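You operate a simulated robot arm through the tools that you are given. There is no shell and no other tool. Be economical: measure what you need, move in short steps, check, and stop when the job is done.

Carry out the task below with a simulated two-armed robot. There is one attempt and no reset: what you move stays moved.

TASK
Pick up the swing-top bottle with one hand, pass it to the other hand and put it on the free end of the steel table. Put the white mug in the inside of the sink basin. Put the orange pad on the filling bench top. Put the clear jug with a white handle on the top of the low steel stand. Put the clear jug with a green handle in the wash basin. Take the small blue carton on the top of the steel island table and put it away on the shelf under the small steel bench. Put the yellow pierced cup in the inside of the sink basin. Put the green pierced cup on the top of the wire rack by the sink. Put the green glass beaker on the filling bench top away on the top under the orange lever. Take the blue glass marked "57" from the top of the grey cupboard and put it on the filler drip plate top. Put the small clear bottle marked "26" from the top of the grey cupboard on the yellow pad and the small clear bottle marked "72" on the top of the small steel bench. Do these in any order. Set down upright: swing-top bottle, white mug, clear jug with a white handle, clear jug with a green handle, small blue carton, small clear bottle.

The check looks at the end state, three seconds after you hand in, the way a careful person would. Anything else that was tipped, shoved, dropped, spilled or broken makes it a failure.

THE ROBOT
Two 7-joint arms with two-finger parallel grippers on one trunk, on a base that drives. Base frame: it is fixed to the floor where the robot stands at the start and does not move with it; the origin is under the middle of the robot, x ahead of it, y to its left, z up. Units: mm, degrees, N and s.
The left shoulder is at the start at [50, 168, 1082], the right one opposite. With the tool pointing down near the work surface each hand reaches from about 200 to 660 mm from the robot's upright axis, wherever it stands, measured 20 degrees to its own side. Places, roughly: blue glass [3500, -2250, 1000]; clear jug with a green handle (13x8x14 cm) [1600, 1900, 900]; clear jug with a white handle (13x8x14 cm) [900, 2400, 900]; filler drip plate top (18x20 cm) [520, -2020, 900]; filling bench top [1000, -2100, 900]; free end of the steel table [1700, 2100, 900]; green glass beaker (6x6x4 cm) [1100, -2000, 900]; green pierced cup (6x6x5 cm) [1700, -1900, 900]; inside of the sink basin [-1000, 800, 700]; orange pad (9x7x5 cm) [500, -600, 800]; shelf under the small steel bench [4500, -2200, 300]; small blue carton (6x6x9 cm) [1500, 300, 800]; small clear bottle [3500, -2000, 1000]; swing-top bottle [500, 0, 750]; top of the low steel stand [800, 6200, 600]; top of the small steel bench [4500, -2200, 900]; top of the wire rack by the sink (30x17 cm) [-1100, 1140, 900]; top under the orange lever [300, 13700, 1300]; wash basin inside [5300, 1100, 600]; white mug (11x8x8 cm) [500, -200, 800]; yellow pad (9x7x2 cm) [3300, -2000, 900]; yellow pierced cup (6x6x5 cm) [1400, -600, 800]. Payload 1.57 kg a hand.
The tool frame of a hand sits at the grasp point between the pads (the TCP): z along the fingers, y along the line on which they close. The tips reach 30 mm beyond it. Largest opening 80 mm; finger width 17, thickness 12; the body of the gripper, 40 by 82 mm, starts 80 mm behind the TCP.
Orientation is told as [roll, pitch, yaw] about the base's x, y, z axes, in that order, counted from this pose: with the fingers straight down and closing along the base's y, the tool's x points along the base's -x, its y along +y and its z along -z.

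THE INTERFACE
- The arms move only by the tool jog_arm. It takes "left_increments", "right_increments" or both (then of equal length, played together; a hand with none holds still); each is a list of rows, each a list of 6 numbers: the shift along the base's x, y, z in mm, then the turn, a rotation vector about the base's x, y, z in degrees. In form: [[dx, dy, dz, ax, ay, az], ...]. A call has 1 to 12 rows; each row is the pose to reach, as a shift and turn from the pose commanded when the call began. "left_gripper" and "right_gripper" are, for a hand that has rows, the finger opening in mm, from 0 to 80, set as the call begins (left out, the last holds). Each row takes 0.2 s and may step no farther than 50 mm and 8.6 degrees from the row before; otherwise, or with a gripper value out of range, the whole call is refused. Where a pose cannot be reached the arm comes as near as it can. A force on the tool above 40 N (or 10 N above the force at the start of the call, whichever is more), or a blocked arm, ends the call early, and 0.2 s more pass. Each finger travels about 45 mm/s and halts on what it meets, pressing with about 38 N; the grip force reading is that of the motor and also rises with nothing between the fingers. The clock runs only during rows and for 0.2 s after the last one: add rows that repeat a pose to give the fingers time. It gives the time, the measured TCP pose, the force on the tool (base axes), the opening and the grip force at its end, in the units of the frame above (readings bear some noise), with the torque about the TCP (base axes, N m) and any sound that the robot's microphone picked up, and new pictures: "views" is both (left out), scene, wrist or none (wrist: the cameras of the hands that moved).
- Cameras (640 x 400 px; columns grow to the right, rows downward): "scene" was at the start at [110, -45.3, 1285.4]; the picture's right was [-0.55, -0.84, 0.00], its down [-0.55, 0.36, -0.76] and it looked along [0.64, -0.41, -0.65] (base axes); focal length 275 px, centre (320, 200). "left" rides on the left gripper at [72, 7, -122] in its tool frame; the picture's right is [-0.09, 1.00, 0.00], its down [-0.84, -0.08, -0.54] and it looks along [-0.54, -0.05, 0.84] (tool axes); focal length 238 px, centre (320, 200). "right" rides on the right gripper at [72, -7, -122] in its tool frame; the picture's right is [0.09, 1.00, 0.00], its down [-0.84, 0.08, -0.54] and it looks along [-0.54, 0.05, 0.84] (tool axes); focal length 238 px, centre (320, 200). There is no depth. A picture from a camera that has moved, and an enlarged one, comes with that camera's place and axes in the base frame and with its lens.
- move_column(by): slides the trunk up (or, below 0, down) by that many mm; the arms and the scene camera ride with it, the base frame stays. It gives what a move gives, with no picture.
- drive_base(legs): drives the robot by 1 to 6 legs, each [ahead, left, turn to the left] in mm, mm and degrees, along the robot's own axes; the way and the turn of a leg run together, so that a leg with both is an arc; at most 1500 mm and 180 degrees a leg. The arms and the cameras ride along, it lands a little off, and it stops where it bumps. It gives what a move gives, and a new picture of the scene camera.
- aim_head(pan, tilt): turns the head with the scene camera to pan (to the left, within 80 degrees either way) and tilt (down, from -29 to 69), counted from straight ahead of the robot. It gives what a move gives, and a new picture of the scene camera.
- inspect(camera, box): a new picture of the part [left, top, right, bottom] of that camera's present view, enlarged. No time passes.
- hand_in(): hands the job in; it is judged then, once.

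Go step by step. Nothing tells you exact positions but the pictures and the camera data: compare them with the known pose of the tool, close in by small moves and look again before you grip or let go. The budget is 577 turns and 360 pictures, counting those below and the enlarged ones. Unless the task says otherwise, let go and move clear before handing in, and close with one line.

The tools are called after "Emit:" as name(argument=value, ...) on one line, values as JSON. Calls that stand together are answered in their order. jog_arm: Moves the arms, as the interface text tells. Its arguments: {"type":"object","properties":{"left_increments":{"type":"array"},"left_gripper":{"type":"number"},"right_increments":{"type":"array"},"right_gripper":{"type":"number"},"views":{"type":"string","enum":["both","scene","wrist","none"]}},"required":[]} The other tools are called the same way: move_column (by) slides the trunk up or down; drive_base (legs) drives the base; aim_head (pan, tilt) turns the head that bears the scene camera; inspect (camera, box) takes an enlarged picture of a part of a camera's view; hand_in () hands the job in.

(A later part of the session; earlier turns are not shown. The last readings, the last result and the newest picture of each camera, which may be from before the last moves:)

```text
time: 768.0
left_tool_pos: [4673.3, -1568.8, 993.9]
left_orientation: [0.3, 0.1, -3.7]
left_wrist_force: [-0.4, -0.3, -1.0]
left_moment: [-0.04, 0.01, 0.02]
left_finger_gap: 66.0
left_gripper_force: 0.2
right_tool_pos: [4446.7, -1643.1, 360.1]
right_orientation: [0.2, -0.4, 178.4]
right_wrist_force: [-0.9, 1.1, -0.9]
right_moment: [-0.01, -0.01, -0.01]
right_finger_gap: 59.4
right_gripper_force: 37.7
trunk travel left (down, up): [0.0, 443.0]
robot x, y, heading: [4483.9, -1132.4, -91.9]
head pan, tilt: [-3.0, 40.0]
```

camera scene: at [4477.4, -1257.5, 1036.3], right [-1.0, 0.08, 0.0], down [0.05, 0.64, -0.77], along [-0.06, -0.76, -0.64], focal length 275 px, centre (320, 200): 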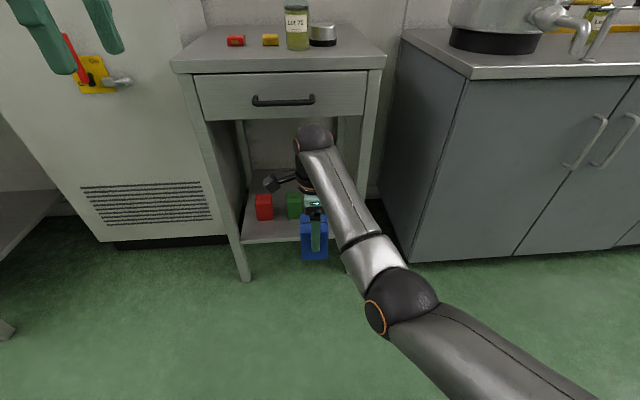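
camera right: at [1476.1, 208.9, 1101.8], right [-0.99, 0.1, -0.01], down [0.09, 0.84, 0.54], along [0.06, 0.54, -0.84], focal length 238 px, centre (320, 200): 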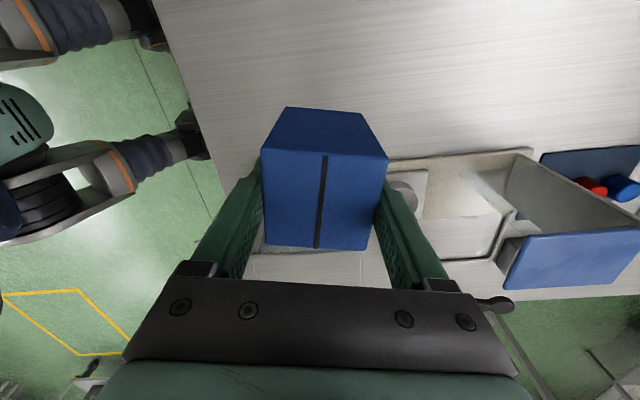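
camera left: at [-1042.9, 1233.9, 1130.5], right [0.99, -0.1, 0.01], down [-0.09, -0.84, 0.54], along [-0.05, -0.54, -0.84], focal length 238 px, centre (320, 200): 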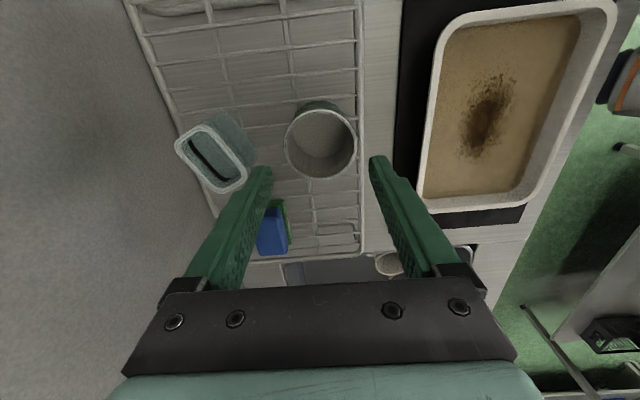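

Good low pose. Drive in.

Emit:
drive_base(legs=[[385, -6, 0]])

Emit:
jog_arm(right_increments=[[0, 0, -4, 0, 0, 0], [0, 0, -8, 0, 0, 0], [0, 0, -12, 0, 0, 0], [0, 0, -16, 0, 0, 0]], views="none")

```text
time: 770.4
left_tool_pos: [4651.9, -1952.2, 994.1]
left_orientation: [0.4, 0.0, -3.9]
left_wrist_force: [0.3, 0.0, -0.4]
left_moment: [0.02, -0.01, 0.02]
left_finger_gap: 66.3
left_gripper_force: 0.1
right_tool_pos: [4425.5, -2022.1, 356.7]
right_orientation: [-0.1, -0.4, 178.1]
right_wrist_force: [0.3, -0.8, -0.7]
right_moment: [0.0, -0.01, -0.02]
right_finger_gap: 59.3
right_gripper_force: 37.8
trunk travel left (down, up): [0.0, 443.0]
robot x, y, heading: [4466.8, -1512.3, -91.9]
head pan, tilt: [-3.0, 40.0]
camera scene: at [4457.9, -1639.2, 1036.3], right [-1.0, 0.09, 0.0], down [0.06, 0.64, -0.77], along [-0.07, -0.76, -0.64], focal length 275 px, centre (320, 200)
```

scene: 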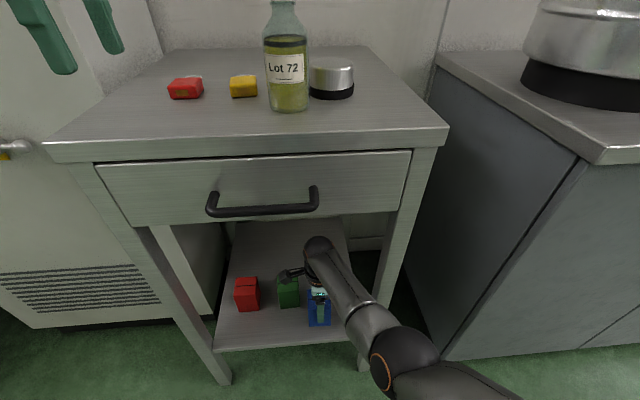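

```text
time: 771.4
left_tool_pos: [4652.9, -1952.2, 995.3]
left_orientation: [0.4, 0.2, -4.0]
left_wrist_force: [-0.2, 0.5, 0.8]
left_moment: [0.0, 0.05, -0.01]
left_finger_gap: 66.2
left_gripper_force: 0.0
right_tool_pos: [4424.6, -2023.3, 339.0]
right_orientation: [-0.1, -0.4, 178.0]
right_wrist_force: [-0.4, 0.3, -0.3]
right_moment: [0.0, -0.01, -0.02]
right_finger_gap: 59.4
right_gripper_force: 37.7
trunk travel left (down, up): [0.0, 443.0]
robot x, y, heading: [4468.0, -1518.8, -92.2]
head pan, tilt: [-3.0, 40.0]
```

Emit:
jog_arm(right_increments=[[0, 0, -3, 0, 0, 0], [0, 0, -6, 0, 0, 0], [0, 0, -9, 0, 0, 0]], views="none")

Emit:
jog_arm(right_increments=[[0, 0, -3, 0, 0, 0], [0, 0, -6, 0, 0, 0], [0, 0, -9, 0, 0, 0]], views="none")

```text
time: 772.2
left_tool_pos: [4652.5, -1953.2, 993.1]
left_orientation: [0.4, 0.1, -4.0]
left_wrist_force: [0.2, -1.1, 0.4]
left_moment: [0.0, 0.03, -0.02]
left_finger_gap: 65.8
left_gripper_force: 0.0
right_tool_pos: [4424.2, -2022.4, 332.5]
right_orientation: [-0.1, -0.6, 177.9]
right_wrist_force: [-0.5, -0.3, -0.6]
right_moment: [0.01, 0.01, -0.01]
right_finger_gap: 59.2
right_gripper_force: 37.8
trunk travel left (down, up): [0.0, 443.0]
robot x, y, heading: [4466.3, -1514.0, -92.1]
head pan, tilt: [-3.0, 40.0]
```

```text
time: 773.0
left_tool_pos: [4653.0, -1951.2, 996.6]
left_orientation: [0.3, 0.1, -4.1]
left_wrist_force: [0.0, -0.4, 0.2]
left_moment: [0.0, 0.01, 0.02]
left_finger_gap: 66.0
left_gripper_force: 0.1
right_tool_pos: [4423.4, -2018.8, 329.9]
right_orientation: [0.1, -0.3, 178.0]
right_wrist_force: [-1.8, 6.6, 31.0]
right_moment: [0.51, -0.52, 0.07]
right_finger_gap: 59.4
right_gripper_force: 38.3
right hand out of reach, approached as far as the arm can: row 1, 2, 3
trunk travel left (down, up): [0.0, 443.0]
robot x, y, heading: [4468.0, -1513.4, -92.0]
head pan, tilt: [-3.0, 40.0]
```

The carton is on the shelf. Ease, open, rise 60 mm, then back the base out.

Emit:
jog_arm(right_increments=[[0, 0, 4, 0, 0, 0], [0, 0, 4, 0, 0, 0], [0, 0, 4, 0, 0, 0], [0, 0, 4, 0, 0, 0], [0, 0, 4, 0, 0, 0]], right_gripper=80, views="none")

Emit:
jog_arm(right_increments=[[0, 0, 10, 0, 0, 0], [0, 0, 22, 0, 0, 0], [0, 0, 36, 0, 0, 0], [0, 0, 50, 0, 0, 0], [0, 0, 62, 0, 0, 0]], views="wrist")

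```text
time: 774.2
left_tool_pos: [4651.8, -1952.8, 994.6]
left_orientation: [0.4, 0.1, -4.0]
left_wrist_force: [0.3, -0.2, -0.1]
left_moment: [-0.03, 0.01, 0.02]
left_finger_gap: 65.9
left_gripper_force: 0.1
right_tool_pos: [4423.6, -2017.0, 330.1]
right_orientation: [-0.2, -0.5, 178.0]
right_wrist_force: [0.0, 0.2, -0.1]
right_moment: [0.0, -0.02, -0.02]
right_finger_gap: 80.2
right_gripper_force: 0.1
trunk travel left (down, up): [0.0, 443.0]
robot x, y, heading: [4468.1, -1515.8, -92.1]
head pan, tilt: [-3.0, 40.0]
```

```text
time: 775.6
left_tool_pos: [4653.6, -1952.1, 994.6]
left_orientation: [0.3, 0.1, -3.9]
left_wrist_force: [-0.9, -0.4, 0.1]
left_moment: [-0.03, 0.01, -0.01]
left_finger_gap: 65.9
left_gripper_force: 0.1
right_tool_pos: [4406.3, -2056.5, 426.4]
right_orientation: [4.7, -1.3, 176.8]
right_wrist_force: [-0.6, -0.9, 0.1]
right_moment: [-0.03, -0.01, 0.03]
right_finger_gap: 79.9
right_gripper_force: 0.0
trunk travel left (down, up): [0.0, 443.0]
robot x, y, heading: [4469.5, -1513.6, -92.1]
head pan, tilt: [-3.0, 40.0]
stopped in row 5 (right hand): the arm was blocked; the commanded pose is now the measured one
camera right: at [4482.2, -2043.1, 545.4], right [0.04, -1.0, 0.08], down [-0.82, 0.01, 0.57], along [-0.56, -0.09, -0.82], focal length 238 px, centre (320, 200)
```

right: 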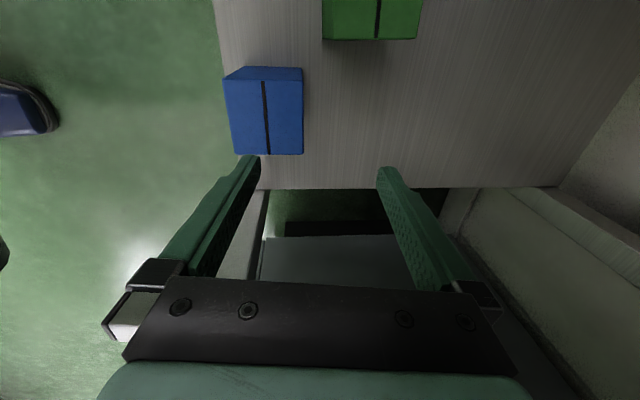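

The carton stands upright on the shelf near its front edge. Back straight out.

Emit:
drive_base(legs=[[-400, 0, 0]])

Emit:
inspect(camera="scene", box=[200, 60, 420, 260])

```text
time: 778.1
left_tool_pos: [4665.5, -1565.1, 994.4]
left_orientation: [0.4, 0.1, -4.4]
left_wrist_force: [0.2, 0.3, -0.5]
left_moment: [0.0, 0.03, -0.04]
left_finger_gap: 66.2
left_gripper_force: 0.0
right_tool_pos: [4417.3, -1667.8, 426.5]
right_orientation: [4.6, -1.3, 176.3]
right_wrist_force: [-1.0, 0.1, -0.3]
right_moment: [0.0, 0.0, 0.01]
right_finger_gap: 80.0
right_gripper_force: 0.0
trunk travel left (down, up): [0.0, 443.0]
robot x, y, heading: [4484.5, -1125.6, -92.6]
head pan, tilt: [-3.0, 40.0]
camera scene: at [4472.5, -1250.6, 1036.3], right [-1.0, 0.1, 0.0], down [0.06, 0.64, -0.77], along [-0.07, -0.76, -0.64], focal length 275 px, centre (320, 200)
```

scene: 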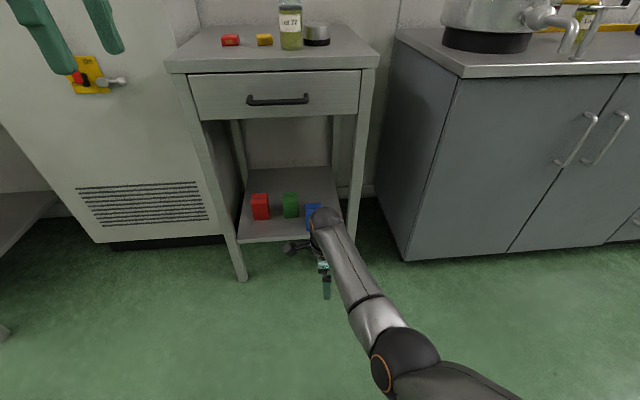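

```text
2.00 times, centred on (310, 160) of scene
camera zoom: at [4472.5, -1250.6, 1036.3], right [-1.0, 0.1, 0.0], down [0.06, 0.64, -0.77], along [-0.07, -0.76, -0.64], focal length 550 px, centre (340, 280)
```

zoom: 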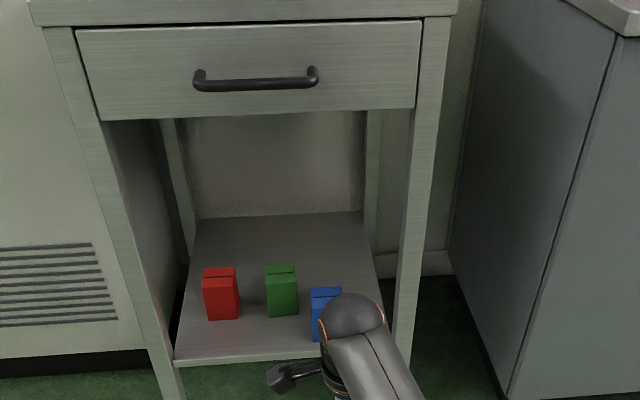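

The carton is on the shelf. Raise the trunk and restore the arms; then fetch the beaker.

Emit:
move_column(by=300)

Emit:
jog_arm(right_increments=[[2, 0, 40, 2.3, -0.6, 0], [4, 0, 80, 4.6, -1.3, 0], [6, 10, 125, 4.6, -1.3, 0], [8, 25, 170, 4.6, -1.3, 0], [10, 45, 210, 4.6, -1.3, 0], [10, 65, 250, 4.6, -1.3, 0], [0, 85, 285, 4.6, -1.3, 0], [-20, 100, 320, 4.6, -1.3, 0]], left_increments=[[0, 0, -30, 0, 0, 0], [0, 0, -60, 0, 0, 0], [0, 0, -90, 0, 0, 0], [0, 0, -120, 0, 0, 0], [0, 0, -150, 0, 0, 0], [0, 0, -180, 0, 0, 0], [0, 0, -200, 0, 0, 0], [0, 0, -220, 0, 0, 0]], views="none")

```text
time: 781.1
left_tool_pos: [4665.2, -1565.5, 1293.1]
left_orientation: [0.4, 0.2, -4.4]
left_wrist_force: [-0.8, 0.2, 0.2]
left_moment: [0.01, -0.03, -0.01]
left_finger_gap: 66.1
left_gripper_force: 0.0
right_tool_pos: [4418.2, -1666.9, 727.7]
right_orientation: [4.6, -1.3, 176.4]
right_wrist_force: [-0.1, 0.6, 0.0]
right_moment: [-0.02, -0.04, 0.03]
right_finger_gap: 80.0
right_gripper_force: 0.0
trunk travel left (down, up): [-300.0, 143.0]
robot x, y, heading: [4484.0, -1128.5, -92.4]
head pan, tilt: [-3.0, 40.0]
```

```text
time: 782.9
left_tool_pos: [4664.0, -1565.6, 1075.1]
left_orientation: [0.4, 0.1, -4.4]
left_wrist_force: [-0.3, 0.2, 1.4]
left_moment: [0.02, -0.01, 0.0]
left_finger_gap: 66.3
left_gripper_force: 0.0
right_tool_pos: [4445.1, -1689.3, 985.4]
right_orientation: [-0.3, -0.2, 176.4]
right_wrist_force: [0.7, 0.8, 0.1]
right_moment: [-0.04, -0.01, -0.02]
right_finger_gap: 80.0
right_gripper_force: 0.0
right hand out of reach, approached as far as the arm can: row 4, 5, 6, 7, 8
trunk travel left (down, up): [-300.0, 143.0]
robot x, y, heading: [4486.3, -1124.7, -92.5]
head pan, tilt: [-3.0, 40.0]
```

Emit:
jog_arm(right_increments=[[-15, 5, -20, 0, 0, 0], [-35, 15, -40, 0, 0, 0], [-55, 30, -55, 0, 0, 0], [-70, 50, -60, 0, 0, 0], [-80, 75, -50, 0, 0, 0], [-85, 100, -30, 0, 0, 0], [-85, 120, 0, 0, 0, 0]], views="scene")

```text
time: 784.5
left_tool_pos: [4662.9, -1564.5, 1075.1]
left_orientation: [0.4, 0.1, -4.4]
left_wrist_force: [-0.3, -1.2, -0.4]
left_moment: [-0.02, 0.01, 0.0]
left_finger_gap: 65.9
left_gripper_force: 0.0
right_tool_pos: [4371.8, -1692.6, 932.8]
right_orientation: [-0.1, -0.3, 176.5]
right_wrist_force: [-0.2, -0.5, -0.3]
right_moment: [0.02, 0.04, 0.01]
right_finger_gap: 79.9
right_gripper_force: 0.2
right hand out of reach, approached as far as the arm can: row 1, 2, 3, 4, 5, 6, 7
trunk travel left (down, up): [-300.0, 143.0]
robot x, y, heading: [4482.6, -1127.1, -92.2]
head pan, tilt: [-3.0, 40.0]
camera scene: at [4472.6, -1250.5, 1336.3], right [-1.0, 0.1, 0.0], down [0.06, 0.64, -0.77], along [-0.07, -0.76, -0.64], focal length 275 px, centre (320, 200)
```

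scene: 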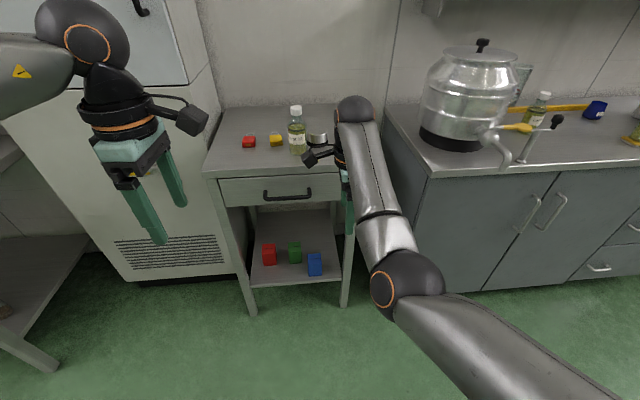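

The right arm's elbow has flipped inside; I'll use the left hand for the beaker. Move the right hand out to its side where it is comfortable.

Emit:
jog_arm(right_increments=[[-32, 17, 5, 0, 0, 0], [-65, 34, 10, 0, 0, 0], [-97, 51, 20, 0, 0, 0], [-130, 68, 30, 0, 0, 0], [-162, 85, 45, 0, 0, 0], [-195, 102, 60, 0, 0, 0], [-227, 119, 80, 0, 0, 0], [-259, 136, 100, 0, 0, 0], [-270, 160, 120, 0, 0, 0], [-280, 190, 140, 0, 0, 0]], views="none")

```text
time: 786.7
left_tool_pos: [4663.2, -1564.7, 1074.5]
left_orientation: [0.4, 0.1, -4.5]
left_wrist_force: [-0.2, 0.7, -0.7]
left_moment: [0.02, -0.01, 0.0]
left_finger_gap: 65.8
left_gripper_force: 0.0
right_tool_pos: [4085.6, -1503.0, 1073.2]
right_orientation: [-0.2, -0.2, 176.5]
right_wrist_force: [-0.5, -0.2, 0.3]
right_moment: [-0.02, 0.03, -0.02]
right_finger_gap: 79.9
right_gripper_force: 0.2
right hand out of reach, approached as far as the arm can: row 1, 2, 3, 4, 5, 6, 7, 8, 9, 10
trunk travel left (down, up): [-300.0, 143.0]
robot x, y, heading: [4481.3, -1129.0, -92.4]
head pan, tilt: [-3.0, 40.0]
```

Drive back along the lane to the filling bench for the beaker.

Emit:
drive_base(legs=[[150, 0, 2.4], [0, -1500, 0], [0, -1500, 0], [0, -480, 0], [120, 0, 0]])

```text
time: 819.3
left_tool_pos: [1145.2, -1734.1, 1074.9]
left_orientation: [0.5, 0.1, -4.2]
left_wrist_force: [0.5, 0.3, -0.7]
left_moment: [0.01, 0.0, -0.01]
left_finger_gap: 66.0
left_gripper_force: 0.1
right_tool_pos: [564.4, -1674.8, 1073.1]
right_orientation: [-0.2, -0.3, 176.6]
right_wrist_force: [-0.3, -0.5, 0.1]
right_moment: [0.04, -0.01, 0.0]
right_finger_gap: 79.9
right_gripper_force: 0.1
trunk travel left (down, up): [-300.0, 143.0]
robot x, y, heading: [963.2, -1298.4, -92.2]
head pan, tilt: [-3.0, 40.0]
camera scene: at [953.2, -1420.6, 1336.2], right [-1.0, 0.09, 0.0], down [0.06, 0.64, -0.77], along [-0.07, -0.76, -0.64], focal length 275 px, centre (320, 200)
```

scene: 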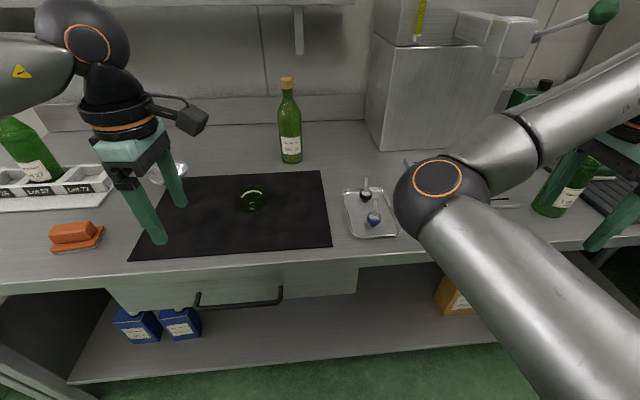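

Beaker at (1075,-1944). Approach 150 mm and bring the left hand over it.

Emit:
drive_base(legs=[[150, 0, 2.2]])

Emit:
jog_arm(left_increments=[[-20, -15, -20, 0, 0, 0], [-40, -30, -45, 0, 0, 0], [-58, -45, -75, 0, 0, 0], [-70, -57, -105, 0, 0, 0]], left_gripper=80, views="wrist")

```text
time: 820.7
left_tool_pos: [1159.6, -1873.3, 1074.1]
left_orientation: [0.4, 0.1, -2.0]
left_wrist_force: [-1.2, 1.1, -0.2]
left_moment: [0.02, -0.02, 0.03]
left_finger_gap: 65.9
left_gripper_force: 0.1
right_tool_pos: [578.8, -1835.2, 1072.9]
right_orientation: [-0.3, -0.3, 178.7]
right_wrist_force: [0.3, 0.4, -0.2]
right_moment: [0.05, -0.02, -0.02]
right_finger_gap: 79.9
right_gripper_force: 0.1
trunk travel left (down, up): [-300.0, 143.0]
robot x, y, heading: [960.4, -1439.0, -90.0]
head pan, tilt: [-3.0, 40.0]
camera scene: at [955.1, -1566.3, 1336.2], right [-1.0, 0.05, 0.0], down [0.03, 0.64, -0.77], along [-0.04, -0.76, -0.64], focal length 275 px, centre (320, 200)
```

scene: 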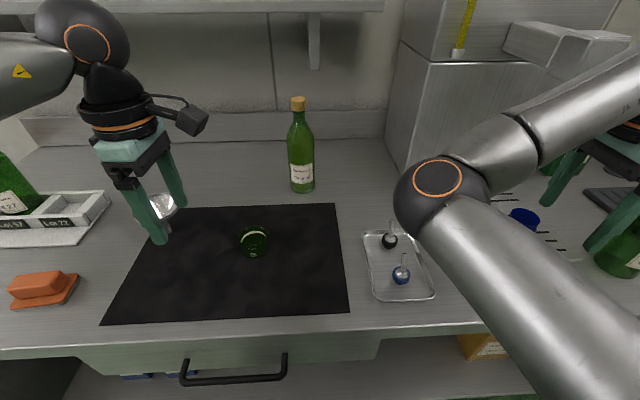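

```text
time: 821.7
left_tool_pos: [1087.9, -1929.0, 967.4]
left_orientation: [0.4, 0.1, -2.0]
left_wrist_force: [0.0, -0.9, 0.0]
left_moment: [-0.01, -0.04, -0.02]
left_finger_gap: 79.9
left_gripper_force: 0.0
right_tool_pos: [578.1, -1833.9, 1073.6]
right_orientation: [-0.1, -0.3, 178.8]
right_wrist_force: [0.8, 0.2, 1.0]
right_moment: [-0.02, 0.03, 0.01]
right_finger_gap: 79.8
right_gripper_force: 0.0
trunk travel left (down, up): [-300.0, 143.0]
robot x, y, heading: [959.1, -1443.0, -90.1]
head pan, tilt: [-3.0, 40.0]
camera left: at [1017.2, -1921.1, 1089.5], right [0.13, 0.99, 0.01], down [0.83, -0.11, 0.54], along [0.54, -0.06, -0.84], focal length 238 px, centre (320, 200)
```

left: 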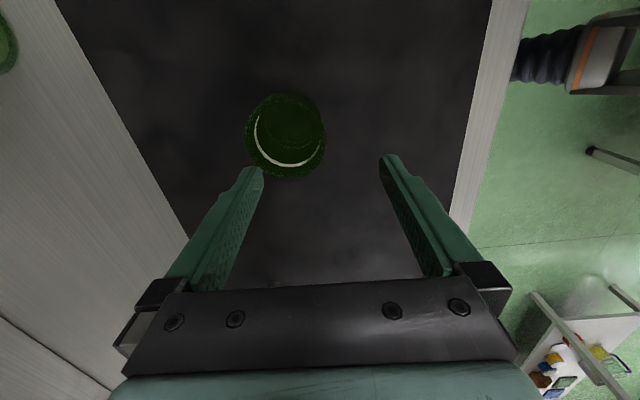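

Emit:
jog_arm(left_increments=[[-11, -10, 0, 0, 0, 0], [-22, -20, 0, 0, 0, 0], [-22, -20, -20, 0, 0, 0], [-22, -20, -30, 0, 0, 0]], views="wrist")

```text
time: 822.7
left_tool_pos: [1066.7, -1949.5, 938.4]
left_orientation: [0.3, 0.1, -2.0]
left_wrist_force: [0.1, 0.4, 0.8]
left_moment: [0.01, -0.01, -0.02]
left_finger_gap: 80.1
left_gripper_force: 0.1
right_tool_pos: [578.5, -1835.6, 1074.1]
right_orientation: [-0.1, -0.3, 178.8]
right_wrist_force: [0.1, 0.7, 1.3]
right_moment: [0.02, -0.03, 0.01]
right_finger_gap: 79.7
right_gripper_force: 0.0
trunk travel left (down, up): [-300.0, 143.0]
robot x, y, heading: [958.7, -1440.2, -90.0]
head pan, tilt: [-3.0, 40.0]
camera left: at [996.1, -1941.2, 1060.5], right [0.13, 0.99, 0.01], down [0.83, -0.11, 0.54], along [0.54, -0.06, -0.84], focal length 238 px, centre (320, 200)
```

left: 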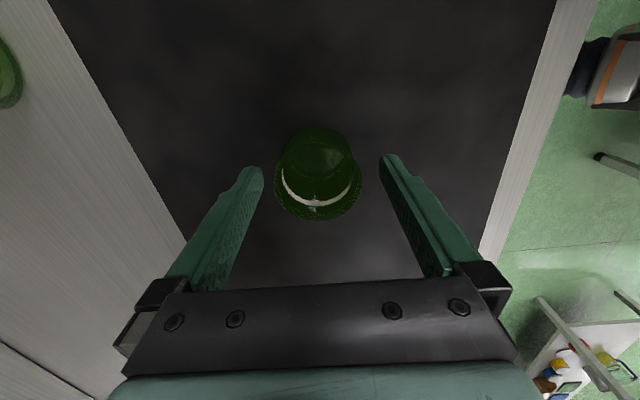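

Centred. Lower 19 mm, grip and lift.

Emit:
jog_arm(left_increments=[[0, 0, -10, 0, 0, 0], [0, 0, -19, 0, 0, 0], [0, 0, -19, 0, 0, 0]], views="none")

Emit:
jog_arm(left_increments=[[0, 0, 0, 0, 0, 0], [0, 0, 0, 0, 0, 0], [0, 0, 0, 0, 0, 0], [0, 0, 0, 0, 0, 0], [0, 0, 0, 0, 0, 0], [0, 0, 5, 0, 0, 0], [0, 0, 20, 0, 0, 0], [0, 0, 50, 0, 0, 0], [0, 0, 90, 0, 0, 0], [0, 0, 130, 0, 0, 0]], left_gripper=35, views="wrist")

```text
time: 823.5
left_tool_pos: [1067.9, -1948.4, 919.3]
left_orientation: [0.4, 0.1, -2.0]
left_wrist_force: [0.8, 0.4, -0.7]
left_moment: [0.02, -0.06, 0.0]
left_finger_gap: 80.1
left_gripper_force: 0.1
right_tool_pos: [577.9, -1834.3, 1073.9]
right_orientation: [0.0, -0.3, 178.8]
right_wrist_force: [-0.4, 1.1, -0.1]
right_moment: [-0.02, 0.0, 0.0]
right_finger_gap: 80.1
right_gripper_force: 0.2
trunk travel left (down, up): [-300.0, 143.0]
robot x, y, heading: [961.0, -1441.9, -90.1]
head pan, tilt: [-3.0, 40.0]
```

```text
time: 825.7
left_tool_pos: [1067.1, -1948.5, 1050.4]
left_orientation: [0.4, 0.2, -2.0]
left_wrist_force: [0.7, -0.1, -1.5]
left_moment: [0.02, -0.03, -0.03]
left_finger_gap: 54.5
left_gripper_force: 37.8
right_tool_pos: [576.6, -1835.1, 1073.2]
right_orientation: [-0.1, -0.3, 178.8]
right_wrist_force: [0.2, 0.6, -1.3]
right_moment: [0.03, 0.04, 0.02]
right_finger_gap: 80.1
right_gripper_force: 0.1
trunk travel left (down, up): [-300.0, 143.0]
robot x, y, heading: [960.6, -1442.7, -90.2]
head pan, tilt: [-3.0, 40.0]
camera left: at [995.9, -1940.7, 1173.2], right [0.13, 0.99, 0.01], down [0.83, -0.11, 0.54], along [0.54, -0.06, -0.84], focal length 238 px, centre (320, 200)
```

left: 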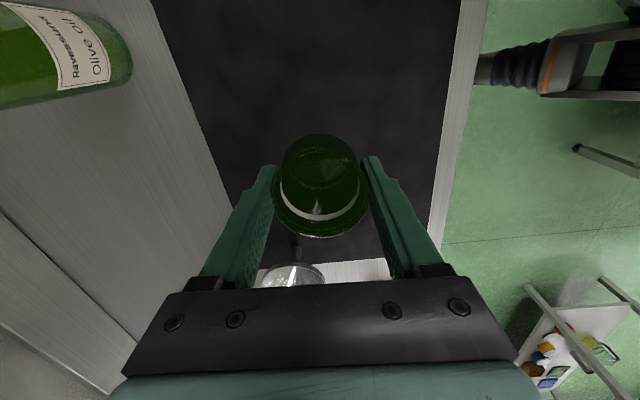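

Beaker held. Head for the far end: back off, sidestep to the open lane, turn and drive north.

Emit:
drive_base(legs=[[-240, 0, 0], [0, 1300, 0], [0, 0, -180], [1500, 0, 0], [1000, 0, 0]])

```text
time: 857.8
left_tool_pos: [2158.1, 1809.5, 1050.0]
left_orientation: [0.4, 0.1, 178.0]
left_wrist_force: [-0.3, 0.1, -1.4]
left_moment: [0.02, 0.04, -0.01]
left_finger_gap: 54.2
left_gripper_force: 38.1
right_tool_pos: [2646.8, 1693.9, 1073.5]
right_orientation: [-0.1, -0.3, -1.2]
right_wrist_force: [-0.6, -0.2, 0.3]
right_moment: [0.0, 0.01, -0.04]
right_finger_gap: 79.9
right_gripper_force: 0.1
trunk travel left (down, up): [-300.0, 143.0]
robot x, y, heading: [2262.6, 1303.7, 90.0]
head pan, tilt: [-3.0, 40.0]
camera scene: at [2267.2, 1427.1, 1336.3], right [1.0, -0.05, 0.0], down [-0.03, -0.64, -0.77], along [0.04, 0.76, -0.64], focal length 275 px, centre (320, 200)
```

scene: 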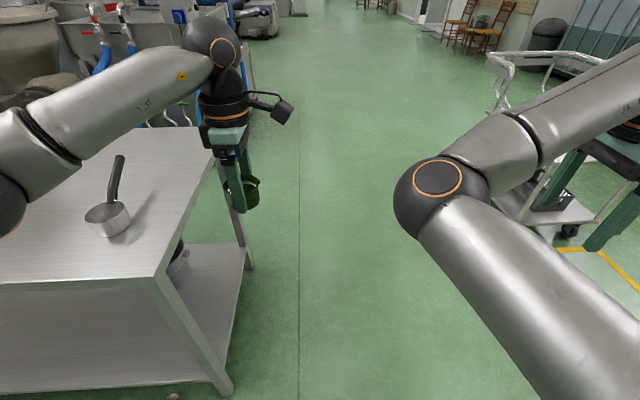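

Emit:
drive_base(legs=[[0, -270, 0], [1500, 0, 0], [1500, 0, 0], [1500, 0, 0], [1200, 0, 0]])

Emit:
aim_head(pan=15, tilt=5)

```text
time: 887.5
left_tool_pos: [2511.6, 7507.3, 1049.8]
left_orientation: [0.4, 0.1, 177.0]
left_wrist_force: [0.3, -0.2, -1.3]
left_moment: [-0.03, 0.0, 0.04]
left_finger_gap: 53.9
left_gripper_force: 38.6
right_tool_pos: [2999.5, 7383.7, 1072.2]
right_orientation: [0.0, -0.4, -2.2]
right_wrist_force: [0.3, 0.3, 0.3]
right_moment: [0.01, 0.01, 0.01]
right_finger_gap: 80.1
right_gripper_force: 0.1
trunk travel left (down, up): [-300.0, 143.0]
robot x, y, heading: [2606.1, 6996.1, 88.6]
head pan, tilt: [-3.0, 40.0]
camera scene: at [2615.8, 7123.0, 1336.3], right [1.0, -0.07, 0.0], down [-0.05, -0.64, -0.77], along [0.06, 0.76, -0.64], focal length 275 px, centre (320, 200)
```

scene: 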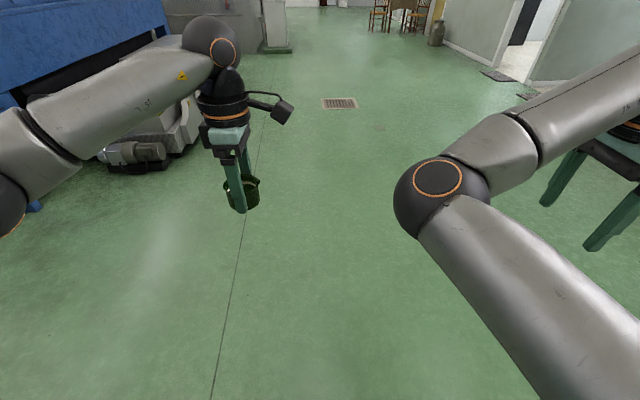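

```text
time: 888.5
left_tool_pos: [2512.9, 7506.4, 1050.0]
left_orientation: [0.4, 0.1, 176.9]
left_wrist_force: [-0.3, -0.1, -0.5]
left_moment: [0.02, -0.02, -0.01]
left_finger_gap: 53.9
left_gripper_force: 38.1
right_tool_pos: [2999.0, 7383.8, 1072.8]
right_orientation: [-0.2, -0.2, -2.2]
right_wrist_force: [0.2, 0.3, -0.3]
right_moment: [-0.01, 0.03, 0.0]
right_finger_gap: 79.7
right_gripper_force: 0.1
trunk travel left (down, up): [-300.0, 143.0]
robot x, y, heading: [2610.6, 6998.6, 89.1]
head pan, tilt: [15.0, 5.0]
camera scene: at [2587.6, 7127.2, 1392.0], right [0.97, 0.24, 0.0], down [0.02, -0.09, -1.0], along [-0.24, 0.97, -0.09], focal length 275 px, centre (320, 200)
```

scene: 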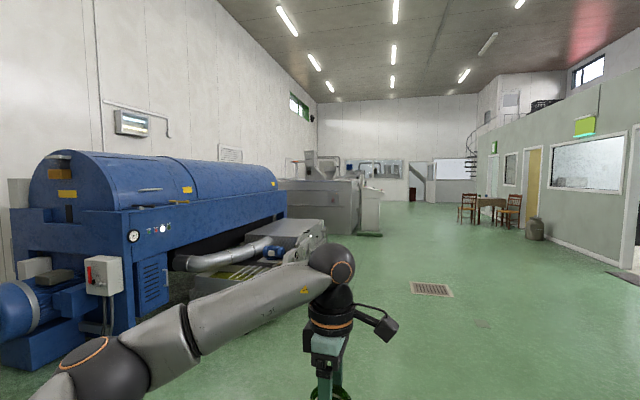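

The grey machine ahead-left near (300,13700) should carry the orange lever. Drive up the clear corridor.

Emit:
drive_base(legs=[[1500, 0, 0], [1500, 0, 0], [1500, 0, 0], [1000, 0, 0]])

Emit:
aim_head(pan=65, tilt=8)

```text
time: 914.7
left_tool_pos: [2685.7, 12987.7, 1050.2]
left_orientation: [0.4, 0.1, 175.1]
left_wrist_force: [-0.1, -0.1, 0.1]
left_moment: [-0.02, -0.01, 0.01]
left_finger_gap: 53.9
left_gripper_force: 37.8
right_tool_pos: [3168.9, 12849.9, 1073.3]
right_orientation: [-0.1, -0.3, -3.9]
right_wrist_force: [-0.3, 0.1, -0.2]
right_moment: [0.02, 0.0, -0.02]
right_finger_gap: 79.8
right_gripper_force: 0.1
trunk travel left (down, up): [-300.0, 143.0]
robot x, y, heading: [2765.7, 12476.7, 87.2]
head pan, tilt: [15.0, 5.0]
camera scene: at [2749.1, 12606.6, 1392.0], right [0.98, 0.21, 0.0], down [0.02, -0.09, -1.0], along [-0.21, 0.97, -0.09], focal length 275 px, centre (320, 200)
```

scene: 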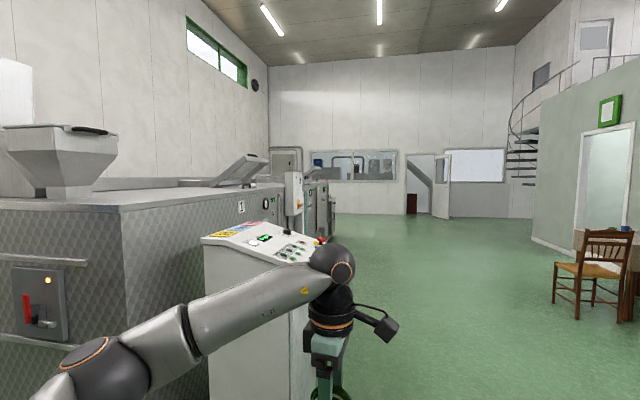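

```text
time: 915.9
left_tool_pos: [2685.9, 12987.1, 1050.6]
left_orientation: [0.3, 0.1, 175.1]
left_wrist_force: [0.1, 0.3, -0.6]
left_moment: [-0.01, 0.02, -0.02]
left_finger_gap: 54.0
left_gripper_force: 37.7
right_tool_pos: [3168.5, 12850.5, 1073.1]
right_orientation: [-0.2, -0.3, -3.8]
right_wrist_force: [-0.3, -0.4, -0.7]
right_moment: [-0.03, -0.01, 0.02]
right_finger_gap: 79.9
right_gripper_force: 0.1
trunk travel left (down, up): [-300.0, 143.0]
robot x, y, heading: [2765.7, 12475.2, 87.2]
head pan, tilt: [65.0, 8.0]
camera scene: at [2686.6, 12559.9, 1387.2], right [0.47, 0.88, 0.0], down [0.12, -0.07, -0.99], along [-0.88, 0.46, -0.14], focal length 275 px, centre (320, 200)
```

scene: 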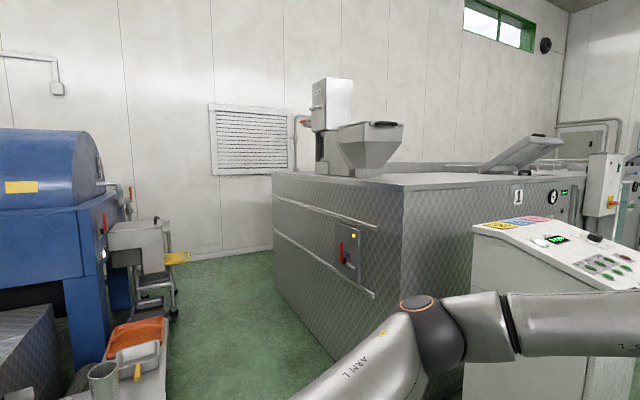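

Emit:
inspect(camera="scene", box=[260, 60, 440, 200])

```text
2.86 times, centred on (350, 130) of scene
camera zoom: at [2686.6, 12559.9, 1387.2], right [0.47, 0.88, 0.0], down [0.12, -0.07, -0.99], along [-0.88, 0.46, -0.14], focal length 785 px, centre (234, 400)
```

zoom: 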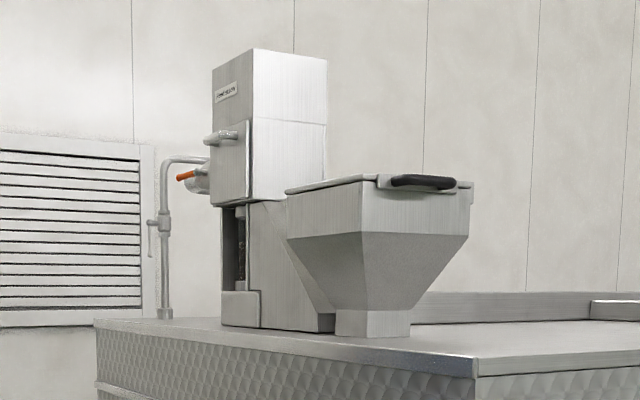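

The device with the orange lever sits on the grey machine's top near its south edge. I'll need height: raise the trunk, lift the beaker hand above the machine top, and swing the right hand to the side.

Emit:
move_column(by=143)

Emit:
jog_arm(left_increments=[[0, -5, 30, 0, 0, 0], [0, -10, 60, 0, 0, 0], [0, -15, 90, 0, 0, 0], [0, -20, 120, 0, 0, 0], [0, -25, 150, 0, 0, 0], [0, -30, 170, 0, 0, 0], [0, -30, 190, 0, 0, 0], [0, -30, 190, 0, 0, 0]], right_increments=[[10, -30, 0, 0, 0, 0], [25, -60, 0, 0, 0, 0], [40, -90, 0, 0, 0, 0], [55, -120, 0, 0, 0, 0], [70, -150, 0, 0, 0, 0], [80, -180, 0, 0, 0, 0], [90, -205, 0, 0, 0, 0], [95, -225, 0, 0, 0, 0]], views="none")

```text
time: 917.6
left_tool_pos: [2685.2, 12989.2, 1193.0]
left_orientation: [0.4, 0.1, 175.2]
left_wrist_force: [-0.1, 0.1, -0.1]
left_moment: [-0.04, 0.0, 0.03]
left_finger_gap: 53.9
left_gripper_force: 38.5
right_tool_pos: [3169.2, 12849.8, 1215.7]
right_orientation: [-0.1, -0.4, -3.9]
right_wrist_force: [-0.3, -1.0, 0.0]
right_moment: [0.03, -0.02, -0.02]
right_finger_gap: 80.1
right_gripper_force: 0.1
trunk travel left (down, up): [-443.0, 0.0]
robot x, y, heading: [2768.7, 12476.8, 87.1]
head pan, tilt: [65.0, 8.0]
```

```text
time: 919.4
left_tool_pos: [2685.9, 12957.6, 1384.1]
left_orientation: [0.3, 0.1, 175.3]
left_wrist_force: [-0.7, -0.3, -1.4]
left_moment: [-0.01, -0.01, -0.01]
left_finger_gap: 54.4
left_gripper_force: 37.6
right_tool_pos: [3262.6, 12626.2, 1216.0]
right_orientation: [-0.1, -0.4, -3.9]
right_wrist_force: [0.3, 0.3, -0.2]
right_moment: [0.01, -0.01, -0.01]
right_finger_gap: 80.1
right_gripper_force: 0.1
trunk travel left (down, up): [-443.0, 0.0]
robot x, y, heading: [2765.0, 12473.4, 87.3]
head pan, tilt: [65.0, 8.0]
```

Emit:
drive_base(legs=[[480, 0, 2.8], [0, 1450, 0]])

Emit:
aim_head(pan=40, tilt=20)

```text
time: 934.9
left_tool_pos: [1213.2, 13450.3, 1384.0]
left_orientation: [0.4, 0.1, 178.2]
left_wrist_force: [0.5, 0.0, -0.6]
left_moment: [-0.04, -0.04, -0.01]
left_finger_gap: 53.8
left_gripper_force: 37.9
right_tool_pos: [1806.6, 13147.8, 1214.6]
right_orientation: [0.1, -0.4, -1.0]
right_wrist_force: [0.4, -0.1, 0.0]
right_moment: [0.01, 0.0, 0.03]
right_finger_gap: 79.9
right_gripper_force: 0.1
trunk travel left (down, up): [-443.0, 0.0]
robot x, y, heading: [1316.1, 12974.5, 90.1]
head pan, tilt: [65.0, 8.0]
camera scene: at [1234.2, 13051.4, 1529.9], right [0.42, 0.91, 0.0], down [0.13, -0.06, -0.99], along [-0.9, 0.42, -0.14], focal length 275 px, centre (320, 200)
```

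scene: 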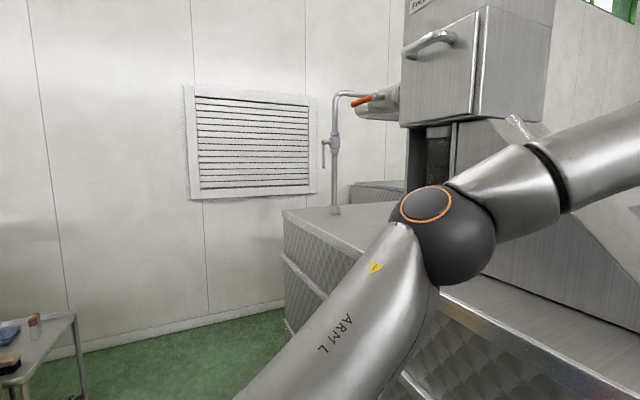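

```text
time: 935.8
left_tool_pos: [1214.0, 13449.8, 1383.6]
left_orientation: [0.5, 0.1, 178.1]
left_wrist_force: [-0.1, -0.2, -0.6]
left_moment: [0.01, 0.01, -0.01]
left_finger_gap: 53.9
left_gripper_force: 37.4
right_tool_pos: [1807.5, 13147.7, 1216.4]
right_orientation: [-0.2, -0.4, -1.0]
right_wrist_force: [-0.7, 0.5, 0.0]
right_moment: [0.01, 0.0, -0.02]
right_finger_gap: 79.9
right_gripper_force: 0.1
trunk travel left (down, up): [-443.0, 0.0]
robot x, y, heading: [1318.3, 12972.4, 90.1]
head pan, tilt: [40.0, 20.0]
camera scene: at [1258.2, 13083.6, 1510.4], right [0.76, 0.64, 0.0], down [0.22, -0.26, -0.94], along [-0.61, 0.72, -0.34], focal length 275 px, centre (320, 200)
```

scene: 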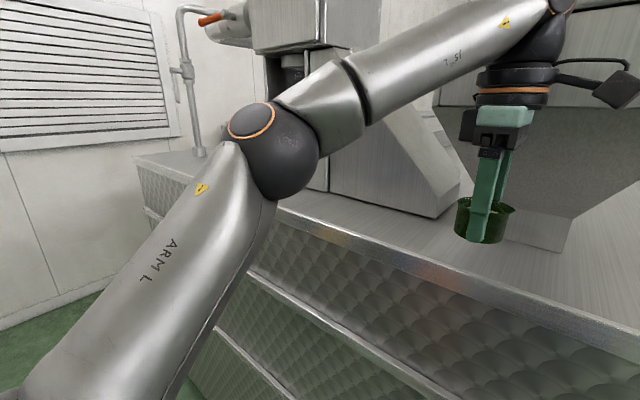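

The lever juts out at about (250,13700), z≈1775; the flat machine top below it (z≈1270) is the target. Back off 120 mm, sidestep 900 mm west, and look.

Emit:
drive_base(legs=[[-120, 0, 0], [0, 880, 0]])

Emit:
aim_head(pan=5, tilt=20)

```text
time: 944.8
left_tool_pos: [312.6, 13317.0, 1383.1]
left_orientation: [0.4, 0.1, 179.3]
left_wrist_force: [0.1, 0.6, -0.8]
left_moment: [0.0, -0.01, 0.0]
left_finger_gap: 54.3
left_gripper_force: 38.0
right_tool_pos: [912.7, 13025.6, 1215.5]
right_orientation: [-0.1, -0.4, 0.2]
right_wrist_force: [-0.5, 0.1, 0.4]
right_moment: [0.0, 0.01, 0.01]
right_finger_gap: 80.0
right_gripper_force: 0.1
trunk travel left (down, up): [-443.0, 0.0]
robot x, y, heading: [432.8, 12840.9, 91.6]
head pan, tilt: [40.0, 20.0]
camera scene: at [365.0, 12952.0, 1510.4], right [0.75, 0.66, 0.0], down [0.23, -0.26, -0.94], along [-0.62, 0.71, -0.34], focal length 275 px, centre (320, 200)
```

scene: 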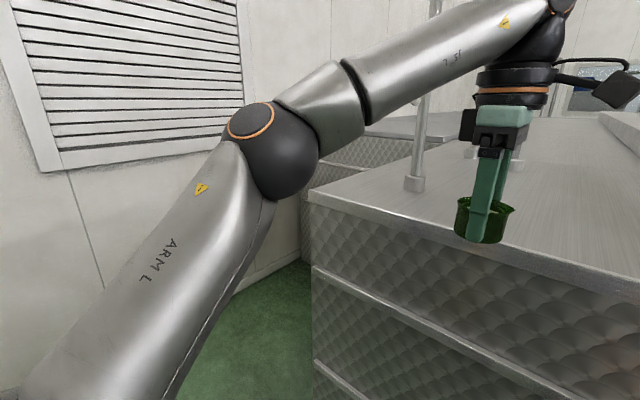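

```text
time: 945.8
left_tool_pos: [313.5, 13316.3, 1383.6]
left_orientation: [0.4, 0.1, 179.3]
left_wrist_force: [-0.4, 0.0, -0.1]
left_moment: [-0.01, 0.01, -0.03]
left_finger_gap: 53.8
left_gripper_force: 37.8
right_tool_pos: [912.8, 13026.2, 1215.1]
right_orientation: [-0.1, -0.3, 0.3]
right_wrist_force: [0.4, -1.1, -0.5]
right_moment: [0.02, -0.03, 0.02]
right_finger_gap: 79.8
right_gripper_force: 0.0
trunk travel left (down, up): [-443.0, 0.0]
robot x, y, heading: [432.5, 12839.0, 91.2]
head pan, tilt: [5.0, 20.0]
camera scene: at [416.3, 12974.5, 1510.4], right [0.99, 0.11, 0.0], down [0.04, -0.34, -0.94], along [-0.1, 0.93, -0.34], focal length 275 px, centre (320, 200)
```

scene: 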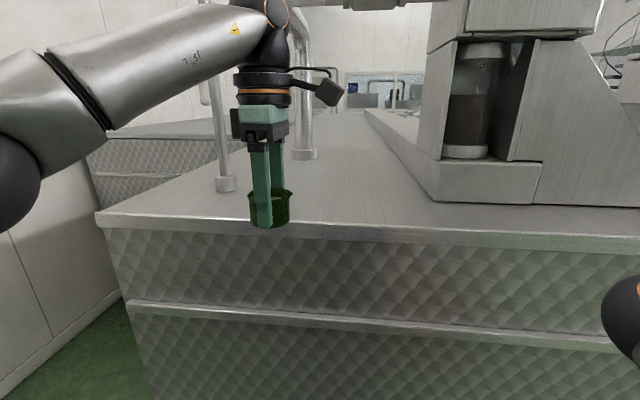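

Machine top is clear at (295,13685) under the lever. The right elbow bulges forward, so first stretch the right hand further out to the side.

Emit:
jog_arm(right_increments=[[45, -5, 0, 0, 0, 0], [90, -10, 0, 0, 0, 0], [135, -20, 0, 0, 0, 0], [175, -30, 0, 0, 0, 0], [205, -40, 0, 0, 0, 0]], views="none")

Emit:
drive_base(legs=[[200, 0, -1.2]])

```text
time: 947.0
left_tool_pos: [314.4, 13316.9, 1383.5]
left_orientation: [0.3, 0.1, 179.2]
left_wrist_force: [-0.2, 0.2, -0.3]
left_moment: [0.01, 0.06, 0.01]
left_finger_gap: 53.9
left_gripper_force: 38.0
right_tool_pos: [1118.4, 12987.5, 1213.6]
right_orientation: [0.0, -0.2, 0.2]
right_wrist_force: [0.7, -0.2, 0.3]
right_moment: [0.02, 0.02, 0.01]
right_finger_gap: 80.3
right_gripper_force: 0.1
trunk travel left (down, up): [-443.0, 0.0]
robot x, y, heading: [427.9, 12844.0, 91.0]
head pan, tilt: [5.0, 20.0]
```

```text
time: 948.6
left_tool_pos: [319.3, 13522.3, 1383.3]
left_orientation: [0.5, 0.1, 178.1]
left_wrist_force: [-0.1, -0.2, -1.2]
left_moment: [-0.01, 0.0, -0.01]
left_finger_gap: 53.9
left_gripper_force: 37.9
right_tool_pos: [1116.9, 13177.2, 1213.6]
right_orientation: [-0.1, -0.3, -1.0]
right_wrist_force: [0.3, 0.2, 0.3]
right_moment: [-0.04, 0.01, -0.05]
right_finger_gap: 80.2
right_gripper_force: 0.2
trunk travel left (down, up): [-443.0, 0.0]
robot x, y, heading: [424.5, 13044.4, 90.3]
head pan, tilt: [5.0, 20.0]
camera scene: at [416.8, 13177.8, 1510.3], right [1.0, 0.09, 0.0], down [0.03, -0.34, -0.94], along [-0.08, 0.94, -0.34], focal length 275 px, centre (320, 200)
```

scene: 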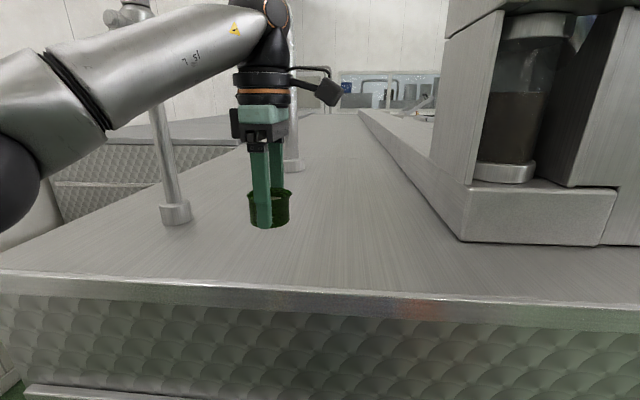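

Emit:
drive_base(legs=[[150, 0, 0]])

Emit:
jog_arm(left_increments=[[-8, 3, -15, 0, 0, 0], [-15, 5, -35, 0, 0, 0], [-20, 8, -48, 0, 0, 0]], views="both")

```text
time: 950.0
left_tool_pos: [321.4, 13649.7, 1383.3]
left_orientation: [0.6, 0.1, 178.0]
left_wrist_force: [0.0, -0.2, -0.8]
left_moment: [0.03, -0.02, -0.04]
left_finger_gap: 53.8
left_gripper_force: 37.4
right_tool_pos: [1117.7, 13304.2, 1215.0]
right_orientation: [-0.1, -0.2, -0.8]
right_wrist_force: [1.1, -0.1, 0.3]
right_moment: [0.02, 0.02, 0.0]
right_finger_gap: 79.9
right_gripper_force: 0.1
trunk travel left (down, up): [-443.0, 0.0]
robot x, y, heading: [423.5, 13174.9, 90.0]
head pan, tilt: [5.0, 20.0]
stopped in leg 1: the robot was blocked; the commanded pose is now the measured one
camera scene: at [416.9, 13304.8, 1510.5], right [1.0, 0.09, 0.0], down [0.03, -0.34, -0.94], along [-0.08, 0.94, -0.34], focal length 275 px, centre (320, 200)
```

scene: 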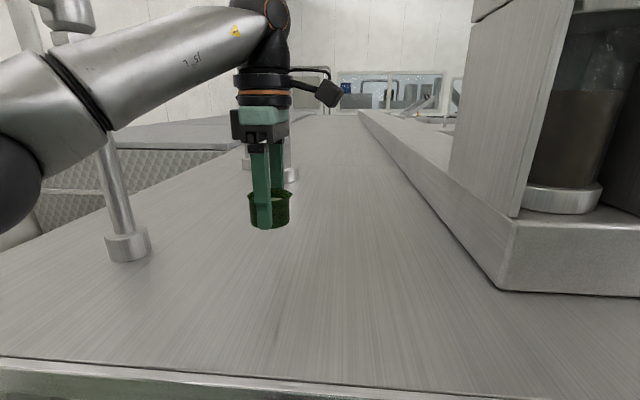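

```text
time: 950.8
left_tool_pos: [300.3, 13660.6, 1335.4]
left_orientation: [0.5, 0.2, 178.2]
left_wrist_force: [-0.3, -1.0, -0.7]
left_moment: [0.01, -0.02, -0.01]
left_finger_gap: 54.1
left_gripper_force: 37.3
right_tool_pos: [1117.7, 13305.5, 1215.0]
right_orientation: [-0.2, -0.3, -1.0]
right_wrist_force: [0.5, 0.3, -0.1]
right_moment: [0.01, 0.0, -0.01]
right_finger_gap: 80.2
right_gripper_force: 0.0
trunk travel left (down, up): [-443.0, 0.0]
robot x, y, heading: [428.5, 13173.1, 89.9]
head pan, tilt: [5.0, 20.0]
camera scene: at [416.7, 13306.7, 1510.3], right [1.0, 0.09, 0.0], down [0.03, -0.34, -0.94], along [-0.08, 0.94, -0.34], focal length 275 px, centre (320, 200)
camera left: at [373.0, 13651.6, 1457.3], right [-0.12, -0.99, 0.01], down [-0.83, 0.11, 0.54], along [-0.54, 0.06, -0.84], focal length 238 px, centre (320, 200)
```

scene: 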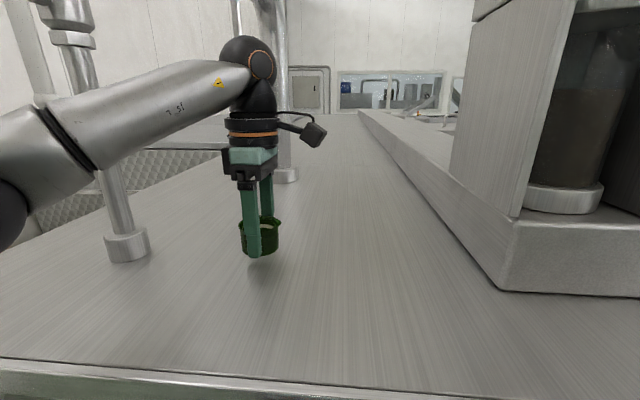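
left: 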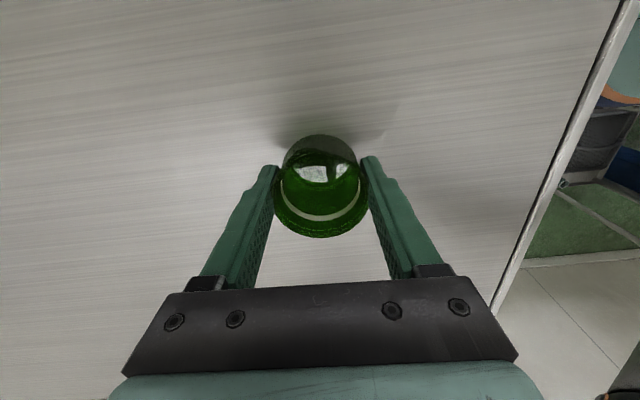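

Emit:
jog_arm(left_increments=[[0, 0, -5, 0, 0, 0], [0, 0, -9, 0, 0, 0], [0, 0, -13, 0, 0, 0]], views="none")

Emit:
jog_arm(left_increments=[[0, 0, -3, 0, 0, 0], [0, 0, -6, 0, 0, 0]], views="none")

```text
time: 951.6
left_tool_pos: [301.1, 13661.0, 1321.8]
left_orientation: [0.5, 0.1, 178.1]
left_wrist_force: [-0.3, 0.1, -0.6]
left_moment: [0.01, 0.02, -0.02]
left_finger_gap: 54.2
left_gripper_force: 38.2
right_tool_pos: [1118.1, 13305.4, 1213.3]
right_orientation: [-0.2, -0.3, -1.0]
right_wrist_force: [-0.2, 0.6, 0.3]
right_moment: [-0.01, 0.0, -0.02]
right_finger_gap: 80.0
right_gripper_force: 0.1
trunk travel left (down, up): [-443.0, 0.0]
robot x, y, heading: [426.1, 13171.7, 90.1]
head pan, tilt: [5.0, 20.0]
```

```text
time: 952.2
left_tool_pos: [301.4, 13659.3, 1316.8]
left_orientation: [0.5, 0.1, 178.1]
left_wrist_force: [0.1, 0.6, -0.8]
left_moment: [0.02, 0.03, -0.03]
left_finger_gap: 54.0
left_gripper_force: 38.0
right_tool_pos: [1117.2, 13305.1, 1214.1]
right_orientation: [-0.1, -0.2, -1.0]
right_wrist_force: [0.3, 0.0, 0.6]
right_moment: [0.04, 0.01, -0.01]
right_finger_gap: 80.1
right_gripper_force: 0.1
trunk travel left (down, up): [-443.0, 0.0]
robot x, y, heading: [425.1, 13171.8, 89.9]
head pan, tilt: [5.0, 20.0]
```

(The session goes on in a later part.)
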